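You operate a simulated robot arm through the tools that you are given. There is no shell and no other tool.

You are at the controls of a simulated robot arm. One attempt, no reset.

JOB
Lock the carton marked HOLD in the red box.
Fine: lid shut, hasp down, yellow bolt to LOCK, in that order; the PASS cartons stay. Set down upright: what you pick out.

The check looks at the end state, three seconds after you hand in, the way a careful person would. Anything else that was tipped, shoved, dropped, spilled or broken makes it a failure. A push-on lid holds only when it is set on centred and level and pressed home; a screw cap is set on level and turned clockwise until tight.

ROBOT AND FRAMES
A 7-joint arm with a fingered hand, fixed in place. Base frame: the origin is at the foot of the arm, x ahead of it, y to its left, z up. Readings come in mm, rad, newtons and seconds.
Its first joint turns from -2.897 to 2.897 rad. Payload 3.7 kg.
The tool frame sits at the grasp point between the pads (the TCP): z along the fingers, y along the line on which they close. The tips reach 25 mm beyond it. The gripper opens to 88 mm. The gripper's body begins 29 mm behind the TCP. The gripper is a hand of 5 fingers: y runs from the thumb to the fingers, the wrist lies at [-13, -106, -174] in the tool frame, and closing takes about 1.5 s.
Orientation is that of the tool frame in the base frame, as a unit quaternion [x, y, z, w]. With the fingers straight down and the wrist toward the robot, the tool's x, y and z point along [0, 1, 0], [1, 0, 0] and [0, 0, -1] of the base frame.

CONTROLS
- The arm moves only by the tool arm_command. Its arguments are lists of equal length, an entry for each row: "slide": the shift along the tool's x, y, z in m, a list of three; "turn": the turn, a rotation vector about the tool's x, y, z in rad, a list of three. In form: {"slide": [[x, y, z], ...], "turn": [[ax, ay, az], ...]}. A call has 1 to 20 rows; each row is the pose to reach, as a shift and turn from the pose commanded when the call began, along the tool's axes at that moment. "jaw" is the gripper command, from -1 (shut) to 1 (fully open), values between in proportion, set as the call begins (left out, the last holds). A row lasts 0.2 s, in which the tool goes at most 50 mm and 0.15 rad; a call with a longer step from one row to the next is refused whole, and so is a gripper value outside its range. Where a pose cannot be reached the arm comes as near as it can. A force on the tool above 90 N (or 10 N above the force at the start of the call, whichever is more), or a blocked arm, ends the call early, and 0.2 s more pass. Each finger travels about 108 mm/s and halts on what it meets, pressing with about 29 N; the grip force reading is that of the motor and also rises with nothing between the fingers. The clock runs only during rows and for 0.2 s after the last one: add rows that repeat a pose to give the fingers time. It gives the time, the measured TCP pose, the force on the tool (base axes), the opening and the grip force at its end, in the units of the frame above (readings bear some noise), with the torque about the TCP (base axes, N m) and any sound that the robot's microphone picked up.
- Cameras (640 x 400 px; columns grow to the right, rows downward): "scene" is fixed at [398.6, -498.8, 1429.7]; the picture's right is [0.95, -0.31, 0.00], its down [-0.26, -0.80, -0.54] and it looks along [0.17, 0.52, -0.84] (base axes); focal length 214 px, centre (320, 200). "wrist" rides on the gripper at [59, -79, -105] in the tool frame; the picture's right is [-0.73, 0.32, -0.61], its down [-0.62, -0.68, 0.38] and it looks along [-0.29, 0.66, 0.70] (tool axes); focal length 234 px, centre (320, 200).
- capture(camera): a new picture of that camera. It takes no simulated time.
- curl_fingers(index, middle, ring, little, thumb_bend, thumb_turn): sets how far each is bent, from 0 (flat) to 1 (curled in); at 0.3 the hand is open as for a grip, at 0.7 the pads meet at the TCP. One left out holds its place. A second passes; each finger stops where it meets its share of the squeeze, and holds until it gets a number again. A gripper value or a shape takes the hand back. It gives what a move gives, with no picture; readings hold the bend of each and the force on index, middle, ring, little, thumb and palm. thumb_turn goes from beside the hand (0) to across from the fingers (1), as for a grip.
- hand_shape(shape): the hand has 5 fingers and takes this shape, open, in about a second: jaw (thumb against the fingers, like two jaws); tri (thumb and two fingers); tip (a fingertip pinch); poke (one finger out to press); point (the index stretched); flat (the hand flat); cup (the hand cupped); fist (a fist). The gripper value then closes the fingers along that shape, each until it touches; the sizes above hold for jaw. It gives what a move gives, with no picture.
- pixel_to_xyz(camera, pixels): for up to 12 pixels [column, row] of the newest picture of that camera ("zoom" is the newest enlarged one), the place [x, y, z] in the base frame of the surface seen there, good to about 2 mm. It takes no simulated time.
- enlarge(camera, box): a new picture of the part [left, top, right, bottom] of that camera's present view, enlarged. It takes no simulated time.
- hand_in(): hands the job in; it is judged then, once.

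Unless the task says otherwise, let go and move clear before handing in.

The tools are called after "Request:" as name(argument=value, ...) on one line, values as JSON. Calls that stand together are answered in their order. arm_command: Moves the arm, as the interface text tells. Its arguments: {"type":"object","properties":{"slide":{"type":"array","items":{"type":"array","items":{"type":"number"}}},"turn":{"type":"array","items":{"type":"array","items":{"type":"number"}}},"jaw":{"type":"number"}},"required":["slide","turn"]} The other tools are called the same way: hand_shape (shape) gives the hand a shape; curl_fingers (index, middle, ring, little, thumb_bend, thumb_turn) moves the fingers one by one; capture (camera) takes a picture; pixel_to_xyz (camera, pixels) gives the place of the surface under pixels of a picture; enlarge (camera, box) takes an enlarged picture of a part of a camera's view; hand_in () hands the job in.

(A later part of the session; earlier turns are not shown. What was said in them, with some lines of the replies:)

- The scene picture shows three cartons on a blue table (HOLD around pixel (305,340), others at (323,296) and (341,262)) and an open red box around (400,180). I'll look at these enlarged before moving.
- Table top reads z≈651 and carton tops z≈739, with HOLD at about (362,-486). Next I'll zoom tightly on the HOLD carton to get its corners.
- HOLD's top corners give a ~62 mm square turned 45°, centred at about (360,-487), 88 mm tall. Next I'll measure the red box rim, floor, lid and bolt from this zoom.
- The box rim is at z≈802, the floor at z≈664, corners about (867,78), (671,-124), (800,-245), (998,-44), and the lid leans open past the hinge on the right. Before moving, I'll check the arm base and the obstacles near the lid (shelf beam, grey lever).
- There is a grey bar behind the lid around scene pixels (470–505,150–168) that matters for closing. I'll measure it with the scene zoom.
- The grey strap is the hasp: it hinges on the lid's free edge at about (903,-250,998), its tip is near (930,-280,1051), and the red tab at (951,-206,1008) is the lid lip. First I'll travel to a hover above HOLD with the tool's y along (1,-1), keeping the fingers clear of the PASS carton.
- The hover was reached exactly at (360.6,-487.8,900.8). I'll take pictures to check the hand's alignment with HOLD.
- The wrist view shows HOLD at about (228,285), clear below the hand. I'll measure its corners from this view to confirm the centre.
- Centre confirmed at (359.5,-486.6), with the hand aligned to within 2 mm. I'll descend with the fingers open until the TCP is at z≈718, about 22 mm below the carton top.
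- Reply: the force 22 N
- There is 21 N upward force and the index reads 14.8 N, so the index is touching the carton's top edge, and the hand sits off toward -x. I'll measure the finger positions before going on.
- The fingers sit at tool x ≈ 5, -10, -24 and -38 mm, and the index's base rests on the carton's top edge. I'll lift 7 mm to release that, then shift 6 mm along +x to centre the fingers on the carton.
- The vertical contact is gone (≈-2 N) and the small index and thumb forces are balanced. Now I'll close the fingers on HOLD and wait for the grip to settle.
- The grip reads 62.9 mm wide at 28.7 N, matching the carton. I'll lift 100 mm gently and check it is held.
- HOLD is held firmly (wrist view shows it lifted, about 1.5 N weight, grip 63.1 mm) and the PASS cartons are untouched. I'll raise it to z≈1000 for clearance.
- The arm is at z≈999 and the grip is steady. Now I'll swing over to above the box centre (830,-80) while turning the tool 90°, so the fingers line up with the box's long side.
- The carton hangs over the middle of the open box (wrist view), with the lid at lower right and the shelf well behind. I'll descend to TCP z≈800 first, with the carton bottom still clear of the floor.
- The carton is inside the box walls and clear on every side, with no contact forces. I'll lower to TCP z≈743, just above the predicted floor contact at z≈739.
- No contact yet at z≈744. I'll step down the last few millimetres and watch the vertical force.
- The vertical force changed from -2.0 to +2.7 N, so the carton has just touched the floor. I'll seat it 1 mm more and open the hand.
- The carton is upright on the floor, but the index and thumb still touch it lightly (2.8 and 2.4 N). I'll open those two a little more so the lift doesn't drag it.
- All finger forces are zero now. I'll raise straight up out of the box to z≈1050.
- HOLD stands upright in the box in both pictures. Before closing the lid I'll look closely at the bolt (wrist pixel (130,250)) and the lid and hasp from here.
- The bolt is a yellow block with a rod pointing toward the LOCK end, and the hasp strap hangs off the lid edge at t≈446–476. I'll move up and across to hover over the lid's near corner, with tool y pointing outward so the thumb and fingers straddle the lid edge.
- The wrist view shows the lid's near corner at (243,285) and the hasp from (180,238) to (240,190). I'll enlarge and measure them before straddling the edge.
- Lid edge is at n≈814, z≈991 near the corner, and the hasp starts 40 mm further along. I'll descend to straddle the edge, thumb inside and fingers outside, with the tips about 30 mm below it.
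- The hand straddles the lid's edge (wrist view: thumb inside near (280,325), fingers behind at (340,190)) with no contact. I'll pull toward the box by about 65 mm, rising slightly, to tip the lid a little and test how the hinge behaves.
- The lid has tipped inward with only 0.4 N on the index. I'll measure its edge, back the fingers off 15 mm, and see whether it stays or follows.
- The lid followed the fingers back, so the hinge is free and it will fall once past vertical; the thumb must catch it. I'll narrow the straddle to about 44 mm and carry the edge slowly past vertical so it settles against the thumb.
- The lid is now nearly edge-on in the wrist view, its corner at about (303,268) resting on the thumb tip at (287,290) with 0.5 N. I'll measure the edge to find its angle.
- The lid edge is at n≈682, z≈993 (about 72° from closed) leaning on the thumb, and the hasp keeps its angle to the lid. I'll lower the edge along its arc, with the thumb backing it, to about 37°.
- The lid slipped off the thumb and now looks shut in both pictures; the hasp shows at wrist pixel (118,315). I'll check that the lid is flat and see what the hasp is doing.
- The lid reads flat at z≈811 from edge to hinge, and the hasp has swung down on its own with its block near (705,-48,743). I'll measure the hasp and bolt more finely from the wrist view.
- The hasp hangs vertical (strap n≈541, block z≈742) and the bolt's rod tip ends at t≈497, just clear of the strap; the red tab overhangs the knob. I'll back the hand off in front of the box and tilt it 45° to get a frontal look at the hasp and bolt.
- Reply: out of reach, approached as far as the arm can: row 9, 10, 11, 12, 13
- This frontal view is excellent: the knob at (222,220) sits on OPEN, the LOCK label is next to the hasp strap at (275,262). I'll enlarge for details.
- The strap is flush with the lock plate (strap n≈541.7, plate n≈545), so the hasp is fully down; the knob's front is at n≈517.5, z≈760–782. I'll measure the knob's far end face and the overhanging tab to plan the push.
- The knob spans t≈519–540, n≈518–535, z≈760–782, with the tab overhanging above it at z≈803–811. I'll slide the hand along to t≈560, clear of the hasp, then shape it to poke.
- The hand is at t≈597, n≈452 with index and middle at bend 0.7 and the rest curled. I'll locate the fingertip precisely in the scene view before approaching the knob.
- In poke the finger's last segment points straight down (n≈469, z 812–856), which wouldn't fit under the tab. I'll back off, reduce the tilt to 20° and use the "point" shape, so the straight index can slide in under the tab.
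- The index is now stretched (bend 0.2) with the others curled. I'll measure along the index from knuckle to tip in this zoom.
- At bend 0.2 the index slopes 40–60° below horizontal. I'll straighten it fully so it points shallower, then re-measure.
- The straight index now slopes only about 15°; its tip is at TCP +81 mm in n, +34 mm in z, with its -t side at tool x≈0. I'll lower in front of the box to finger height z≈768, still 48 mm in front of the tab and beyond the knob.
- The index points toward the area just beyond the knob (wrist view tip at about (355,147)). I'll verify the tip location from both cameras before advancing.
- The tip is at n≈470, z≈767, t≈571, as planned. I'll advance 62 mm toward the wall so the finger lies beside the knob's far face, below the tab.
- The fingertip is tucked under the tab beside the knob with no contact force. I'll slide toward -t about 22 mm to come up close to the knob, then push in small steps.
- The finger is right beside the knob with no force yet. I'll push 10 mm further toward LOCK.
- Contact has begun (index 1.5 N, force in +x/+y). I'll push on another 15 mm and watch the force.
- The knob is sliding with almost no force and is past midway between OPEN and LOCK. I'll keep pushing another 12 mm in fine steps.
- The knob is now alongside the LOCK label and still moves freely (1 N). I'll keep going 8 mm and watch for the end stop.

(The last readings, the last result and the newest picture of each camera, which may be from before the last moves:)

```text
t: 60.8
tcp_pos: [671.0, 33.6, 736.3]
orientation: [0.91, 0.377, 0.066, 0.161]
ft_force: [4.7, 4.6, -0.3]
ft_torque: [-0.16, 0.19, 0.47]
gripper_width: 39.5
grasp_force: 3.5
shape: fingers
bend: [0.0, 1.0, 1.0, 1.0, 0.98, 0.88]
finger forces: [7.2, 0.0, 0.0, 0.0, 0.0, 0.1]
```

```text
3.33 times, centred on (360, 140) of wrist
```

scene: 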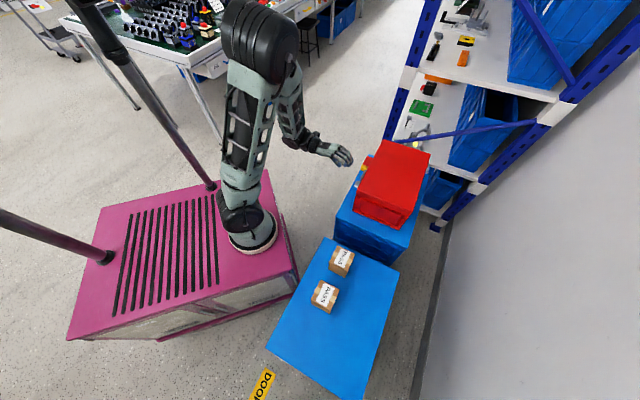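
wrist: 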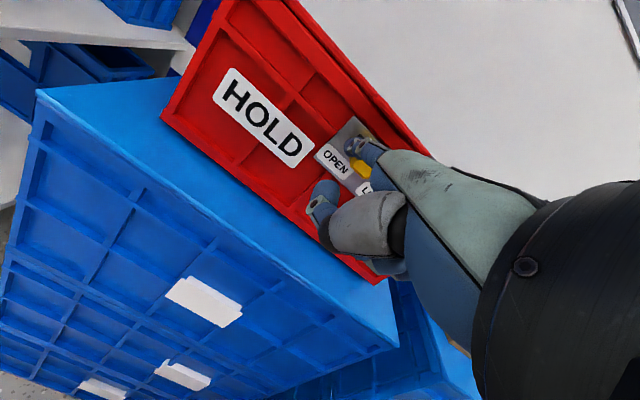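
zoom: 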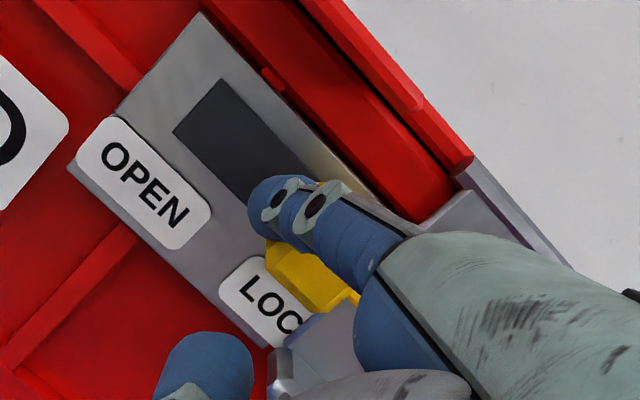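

Force jumped to about 7 N and the knob didn't move in the last step, so the bolt has hit a stop. I'll measure where it stopped relative to the hasp.

Request:
enlarge(camera="scene", box=[350, 155, 380, 180])

```text
16.00 times, centred on (365, 168) of scene
```

zoom: 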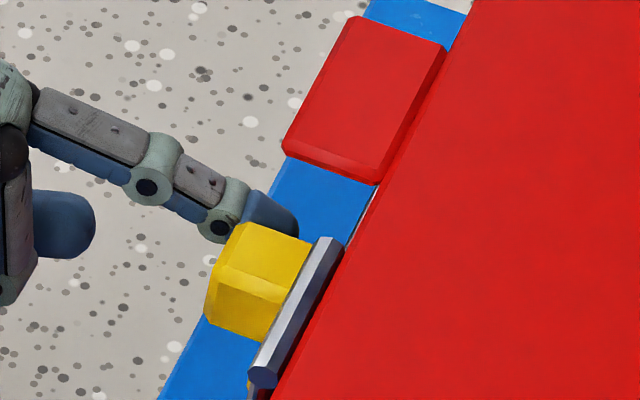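

Request:
pixel_to_xyz(camera="zoom", pixels=[[245, 230], [215, 280], [265, 250], [300, 240], [270, 290], [225, 310], [260, 325], [320, 245], [265, 375], [250, 390], [285, 215], [230, 260]])

```text
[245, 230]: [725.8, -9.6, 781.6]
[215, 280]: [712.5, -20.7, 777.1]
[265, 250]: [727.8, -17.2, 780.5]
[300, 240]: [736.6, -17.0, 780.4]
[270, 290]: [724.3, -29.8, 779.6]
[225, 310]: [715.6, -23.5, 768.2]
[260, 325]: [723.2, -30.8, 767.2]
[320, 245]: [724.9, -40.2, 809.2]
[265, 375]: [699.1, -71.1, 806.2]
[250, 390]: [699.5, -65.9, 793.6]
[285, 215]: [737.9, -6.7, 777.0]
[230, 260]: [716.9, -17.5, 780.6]
```

The bolt has travelled about 30 mm (knob now t≈488–510) and its bar has passed well over the strap's edge at t≈481. I'll nudge 3 mm more to confirm it's at the true end stop.

Request:
arm_command(slide=[[-0.0015, 0, 0], [-0.003, 0, 0], [-0.003, 0, 0]], turn=[[0, 0, 0], [0, 0, 0], [0, 0, 0]])

Request:
enlarge(camera="scene", box=[350, 155, 380, 180])

```text
t: 61.6
tcp_pos: [670.8, 30.8, 736.0]
orientation: [0.909, 0.378, 0.067, 0.161]
ft_force: [5.8, 8.2, -0.6]
ft_torque: [-0.3, 0.22, 0.64]
gripper_width: 39.6
grasp_force: 5.1
shape: fingers
bend: [0.0, 1.0, 1.0, 1.0, 0.98, 0.88]
finger forces: [10.0, 0.0, 0.0, 0.0, 0.1, 0.0]
```

```text
16.00 times, centred on (365, 168) of scene
```

zoom: 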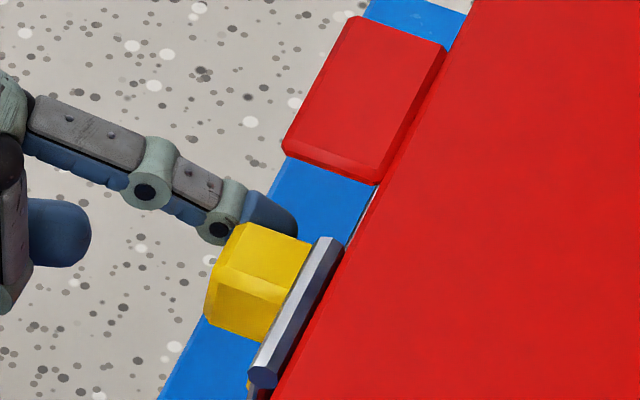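

The knob didn't move under 10 N, so it's at its LOCK stop. I'll ease off sideways away from the knob, then back straight out from the box.

Request:
arm_command(slide=[[0.004, 0, 0], [0.01, 0, 0], [0.018, 0, 0], [0.022, 0, 0], [0.022, -0.012, -0.0044], [0.022, -0.026, -0.0095], [0.022, -0.042, -0.0153], [0.022, -0.058, -0.0211], [0.022, -0.07, -0.0255], [0.022, -0.07, -0.0255]], turn=[[0, 0, 0], [0, 0, 0], [0, 0, 0], [0, 0, 0], [0, 0, 0], [0, 0, 0], [0, 0, 0], [0, 0, 0], [0, 0, 0], [0, 0, 0]])

Request:
capture(camera="wrist")

Request:
enlarge(camera="scene", box=[320, 120, 440, 240])

```text
t: 63.8
tcp_pos: [631.7, 98.9, 736.6]
orientation: [0.91, 0.378, 0.067, 0.16]
ft_force: [0.0, 0.0, -0.5]
ft_torque: [-0.02, -0.02, 0.0]
gripper_width: 40.1
grasp_force: 0.2
shape: fingers
bend: [0.0, 1.0, 1.0, 1.0, 0.98, 0.88]
finger forces: [0.0, 0.0, 0.0, 0.0, 0.1, 0.0]
```

```text
taken
```

wrist: 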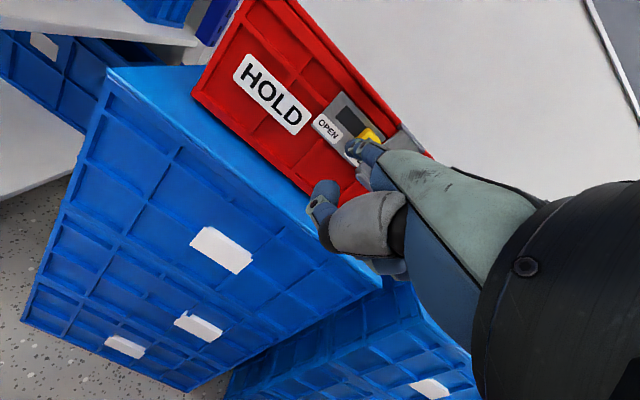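

```text
3.33 times, centred on (380, 180) of scene
```

zoom: 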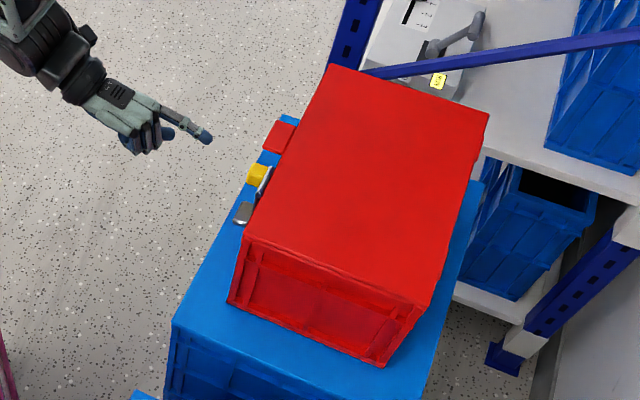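

The hand is clear and the bolt, hasp and lid all look seated in the scene view. I'll make a fist and return to the frontal viewing pose to check the lock closely.

Request:
hand_shape(shape="fist")

Request:
arm_command(slide=[[0, 0.0106, -0.0295], [0, 0.0212, -0.059], [0, 0.0318, -0.0874], [-0.007, 0.048, -0.0816], [-0.014, 0.064, -0.0757], [-0.021, 0.08, -0.0699], [-0.027, 0.0957, -0.0641], [-0.027, 0.0957, -0.0641]], turn=[[0, 0, 0], [0, 0, 0], [-0.07, 0, 0], [-0.16, 0, 0], [-0.25, 0, 0], [-0.34, 0, 0], [-0.436, 0, 0], [-0.436, 0, 0]])

Request:
capture(camera="wrist")

Request:
capture(camera="scene")

```text
t: 64.7
tcp_pos: [632.2, 99.0, 736.6]
orientation: [0.91, 0.378, 0.066, 0.16]
ft_force: [-0.4, -1.2, -0.5]
ft_torque: [0.04, -0.02, 0.02]
gripper_width: 0.0
grasp_force: 0.1
shape: fist
bend: [1.0, 1.0, 1.0, 1.0, 0.86, 0.85]
finger forces: [0.0, 0.0, 0.0, 0.0, 0.0, 0.1]
```

```text
t: 66.5
tcp_pos: [662.8, 31.0, 828.6]
orientation: [0.854, 0.354, 0.146, 0.353]
ft_force: [0.2, 0.9, -0.1]
ft_torque: [0.01, 0.03, 0.01]
gripper_width: 0.0
grasp_force: 0.0
shape: fist
bend: [1.0, 1.0, 1.0, 1.0, 0.86, 0.85]
finger forces: [0.0, 0.0, 0.0, 0.0, 0.0, 0.0]
```

```text
taken
```

wrist: 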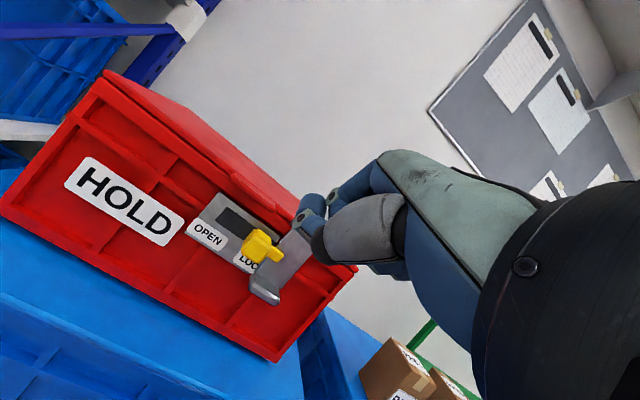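

```text
taken
```

scene: 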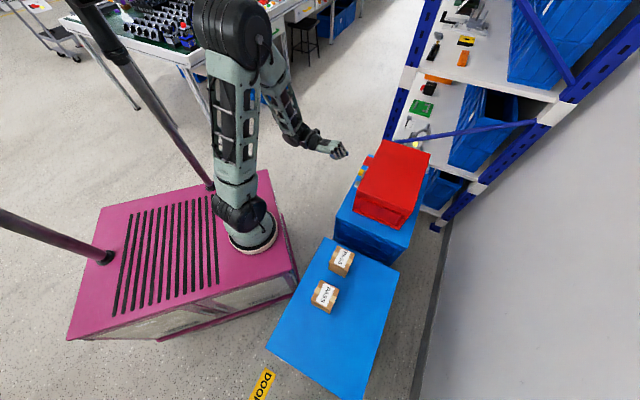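

The frontal wrist view shows the knob at (258,245) on LOCK with its bar across the strap. I'll enlarge that, and also check the two PASS cartons in the scene view.

Request:
enlarge(camera="wrist", box=[170, 170, 340, 320])

Request:
enlarge(camera="scene", box=[290, 230, 390, 320])

Request:
pixel_to_xyz(camera="scene", pixels=[[323, 294], [342, 259], [390, 150], [420, 155], [370, 200], [405, 215], [395, 180], [362, 173]])

```text
2.67 times, centred on (255, 245) of wrist
```

zoom: 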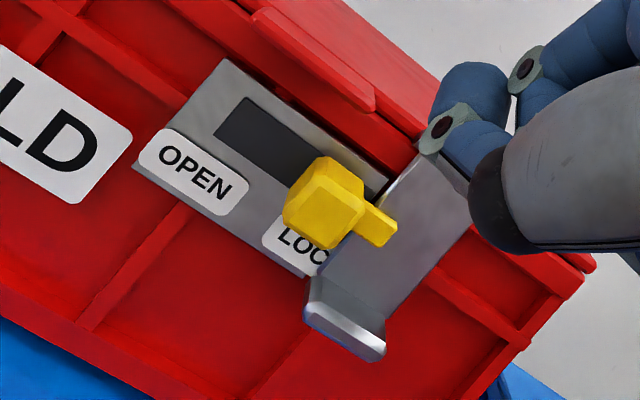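

```text
4.44 times, centred on (340, 275) of scene
```

zoom: 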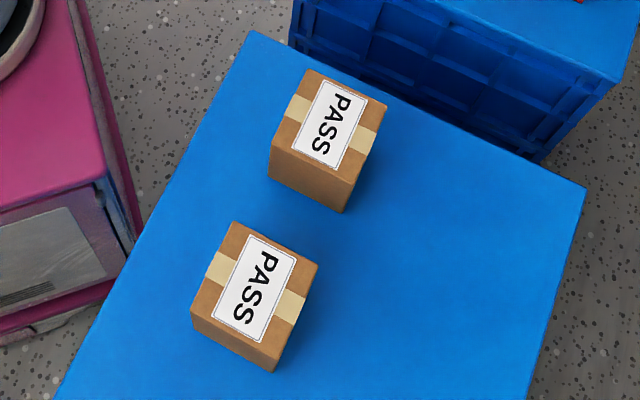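

```text
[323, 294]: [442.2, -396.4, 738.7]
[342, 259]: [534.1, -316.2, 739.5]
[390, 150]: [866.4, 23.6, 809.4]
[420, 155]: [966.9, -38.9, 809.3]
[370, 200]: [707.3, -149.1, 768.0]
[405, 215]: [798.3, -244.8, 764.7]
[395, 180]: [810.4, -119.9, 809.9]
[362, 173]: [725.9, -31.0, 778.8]
```

The bolt's bar lies across the strap on LOCK, the hasp is flush, the lid is flat at z≈810, and both PASS cartons are where they started. I'll raise the hand and back it well clear before handing in.

Request:
arm_command(slide=[[0, -0.01, -0.025], [0, 0.005, -0.05], [0, 0.022, -0.075], [0, 0.04, -0.1], [0, 0.058, -0.125], [0, 0.075, -0.15], [0, 0.09, -0.17], [0, 0.099, -0.184], [0, 0.099, -0.184], [0, 0.099, -0.184]], turn=[[0, 0, 0], [0.1, 0, 0], [0.2, 0, 0], [0.3, 0, 0], [0.4, 0, 0], [0.52, 0, 0], [0.65, 0, 0], [0.785, 0, 0], [0.785, 0, 0], [0.785, 0, 0]])

Request:
capture(camera="scene")

Request:
enlarge(camera="scene", box=[330, 120, 450, 240])

```text
t: 68.7
tcp_pos: [619.5, 75.7, 1029.6]
orientation: [0.924, 0.383, 0.001, 0.001]
ft_force: [0.3, 0.7, -1.1]
ft_torque: [0.0, 0.03, -0.02]
gripper_width: 0.0
grasp_force: 0.2
shape: fist
bend: [1.0, 1.0, 1.0, 1.0, 0.86, 0.85]
finger forces: [0.0, 0.0, 0.0, 0.0, 0.1, 0.1]
```

```text
taken
```

scene: 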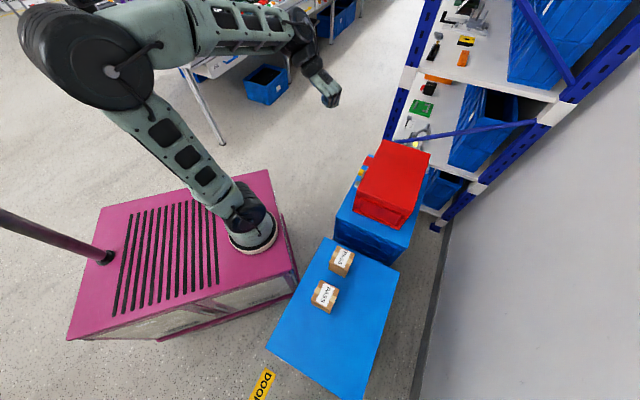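

```text
3.33 times, centred on (390, 180) of scene
```

zoom: 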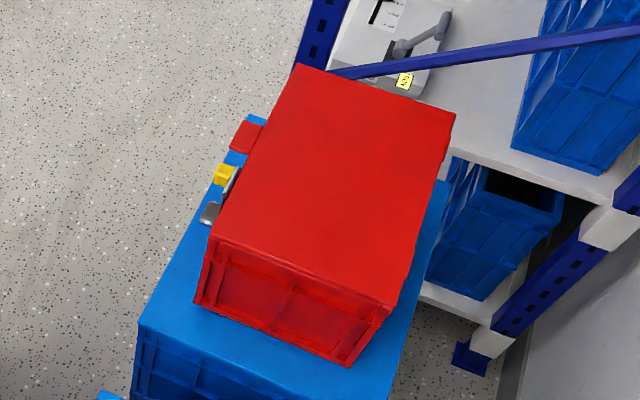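

The hand is clear at z≈1030. The lid is shut, the hasp is down, the yellow bolt is on LOCK (zoom pixel (225,175)) and both PASS cartons are in place, so I'm handing in.

Request:
hand_in()

```text
The job is handed in.
```

The HOLD carton is locked in the red box, and I've handed the job in; no result came back.

- **Carton:** it was standing upright on the box floor when I last saw it, before the lid closed. The lid sits about 50 mm above its top.
- **Lid:** it is shut and reads flat at about 810 mm from front edge to hinge. I meant to lower it on the thumb, but it slipped off partway, somewhere between about 72° and 37° from closed, and fell the rest of the way. The box and PASS cartons showed no sign of it.
- **Hasp:** it swung down by itself when the lid closed. I did not press it; it measured flush against the lock plate.
- **Bolt:** I pushed it about 30 mm to LOCK. It did not move further under about 10 N, and its bar lies across the hasp strap.
- **PASS cartons:** both read within about 2 mm of where they started.

The hand was empty and well clear of the box when I handed in.
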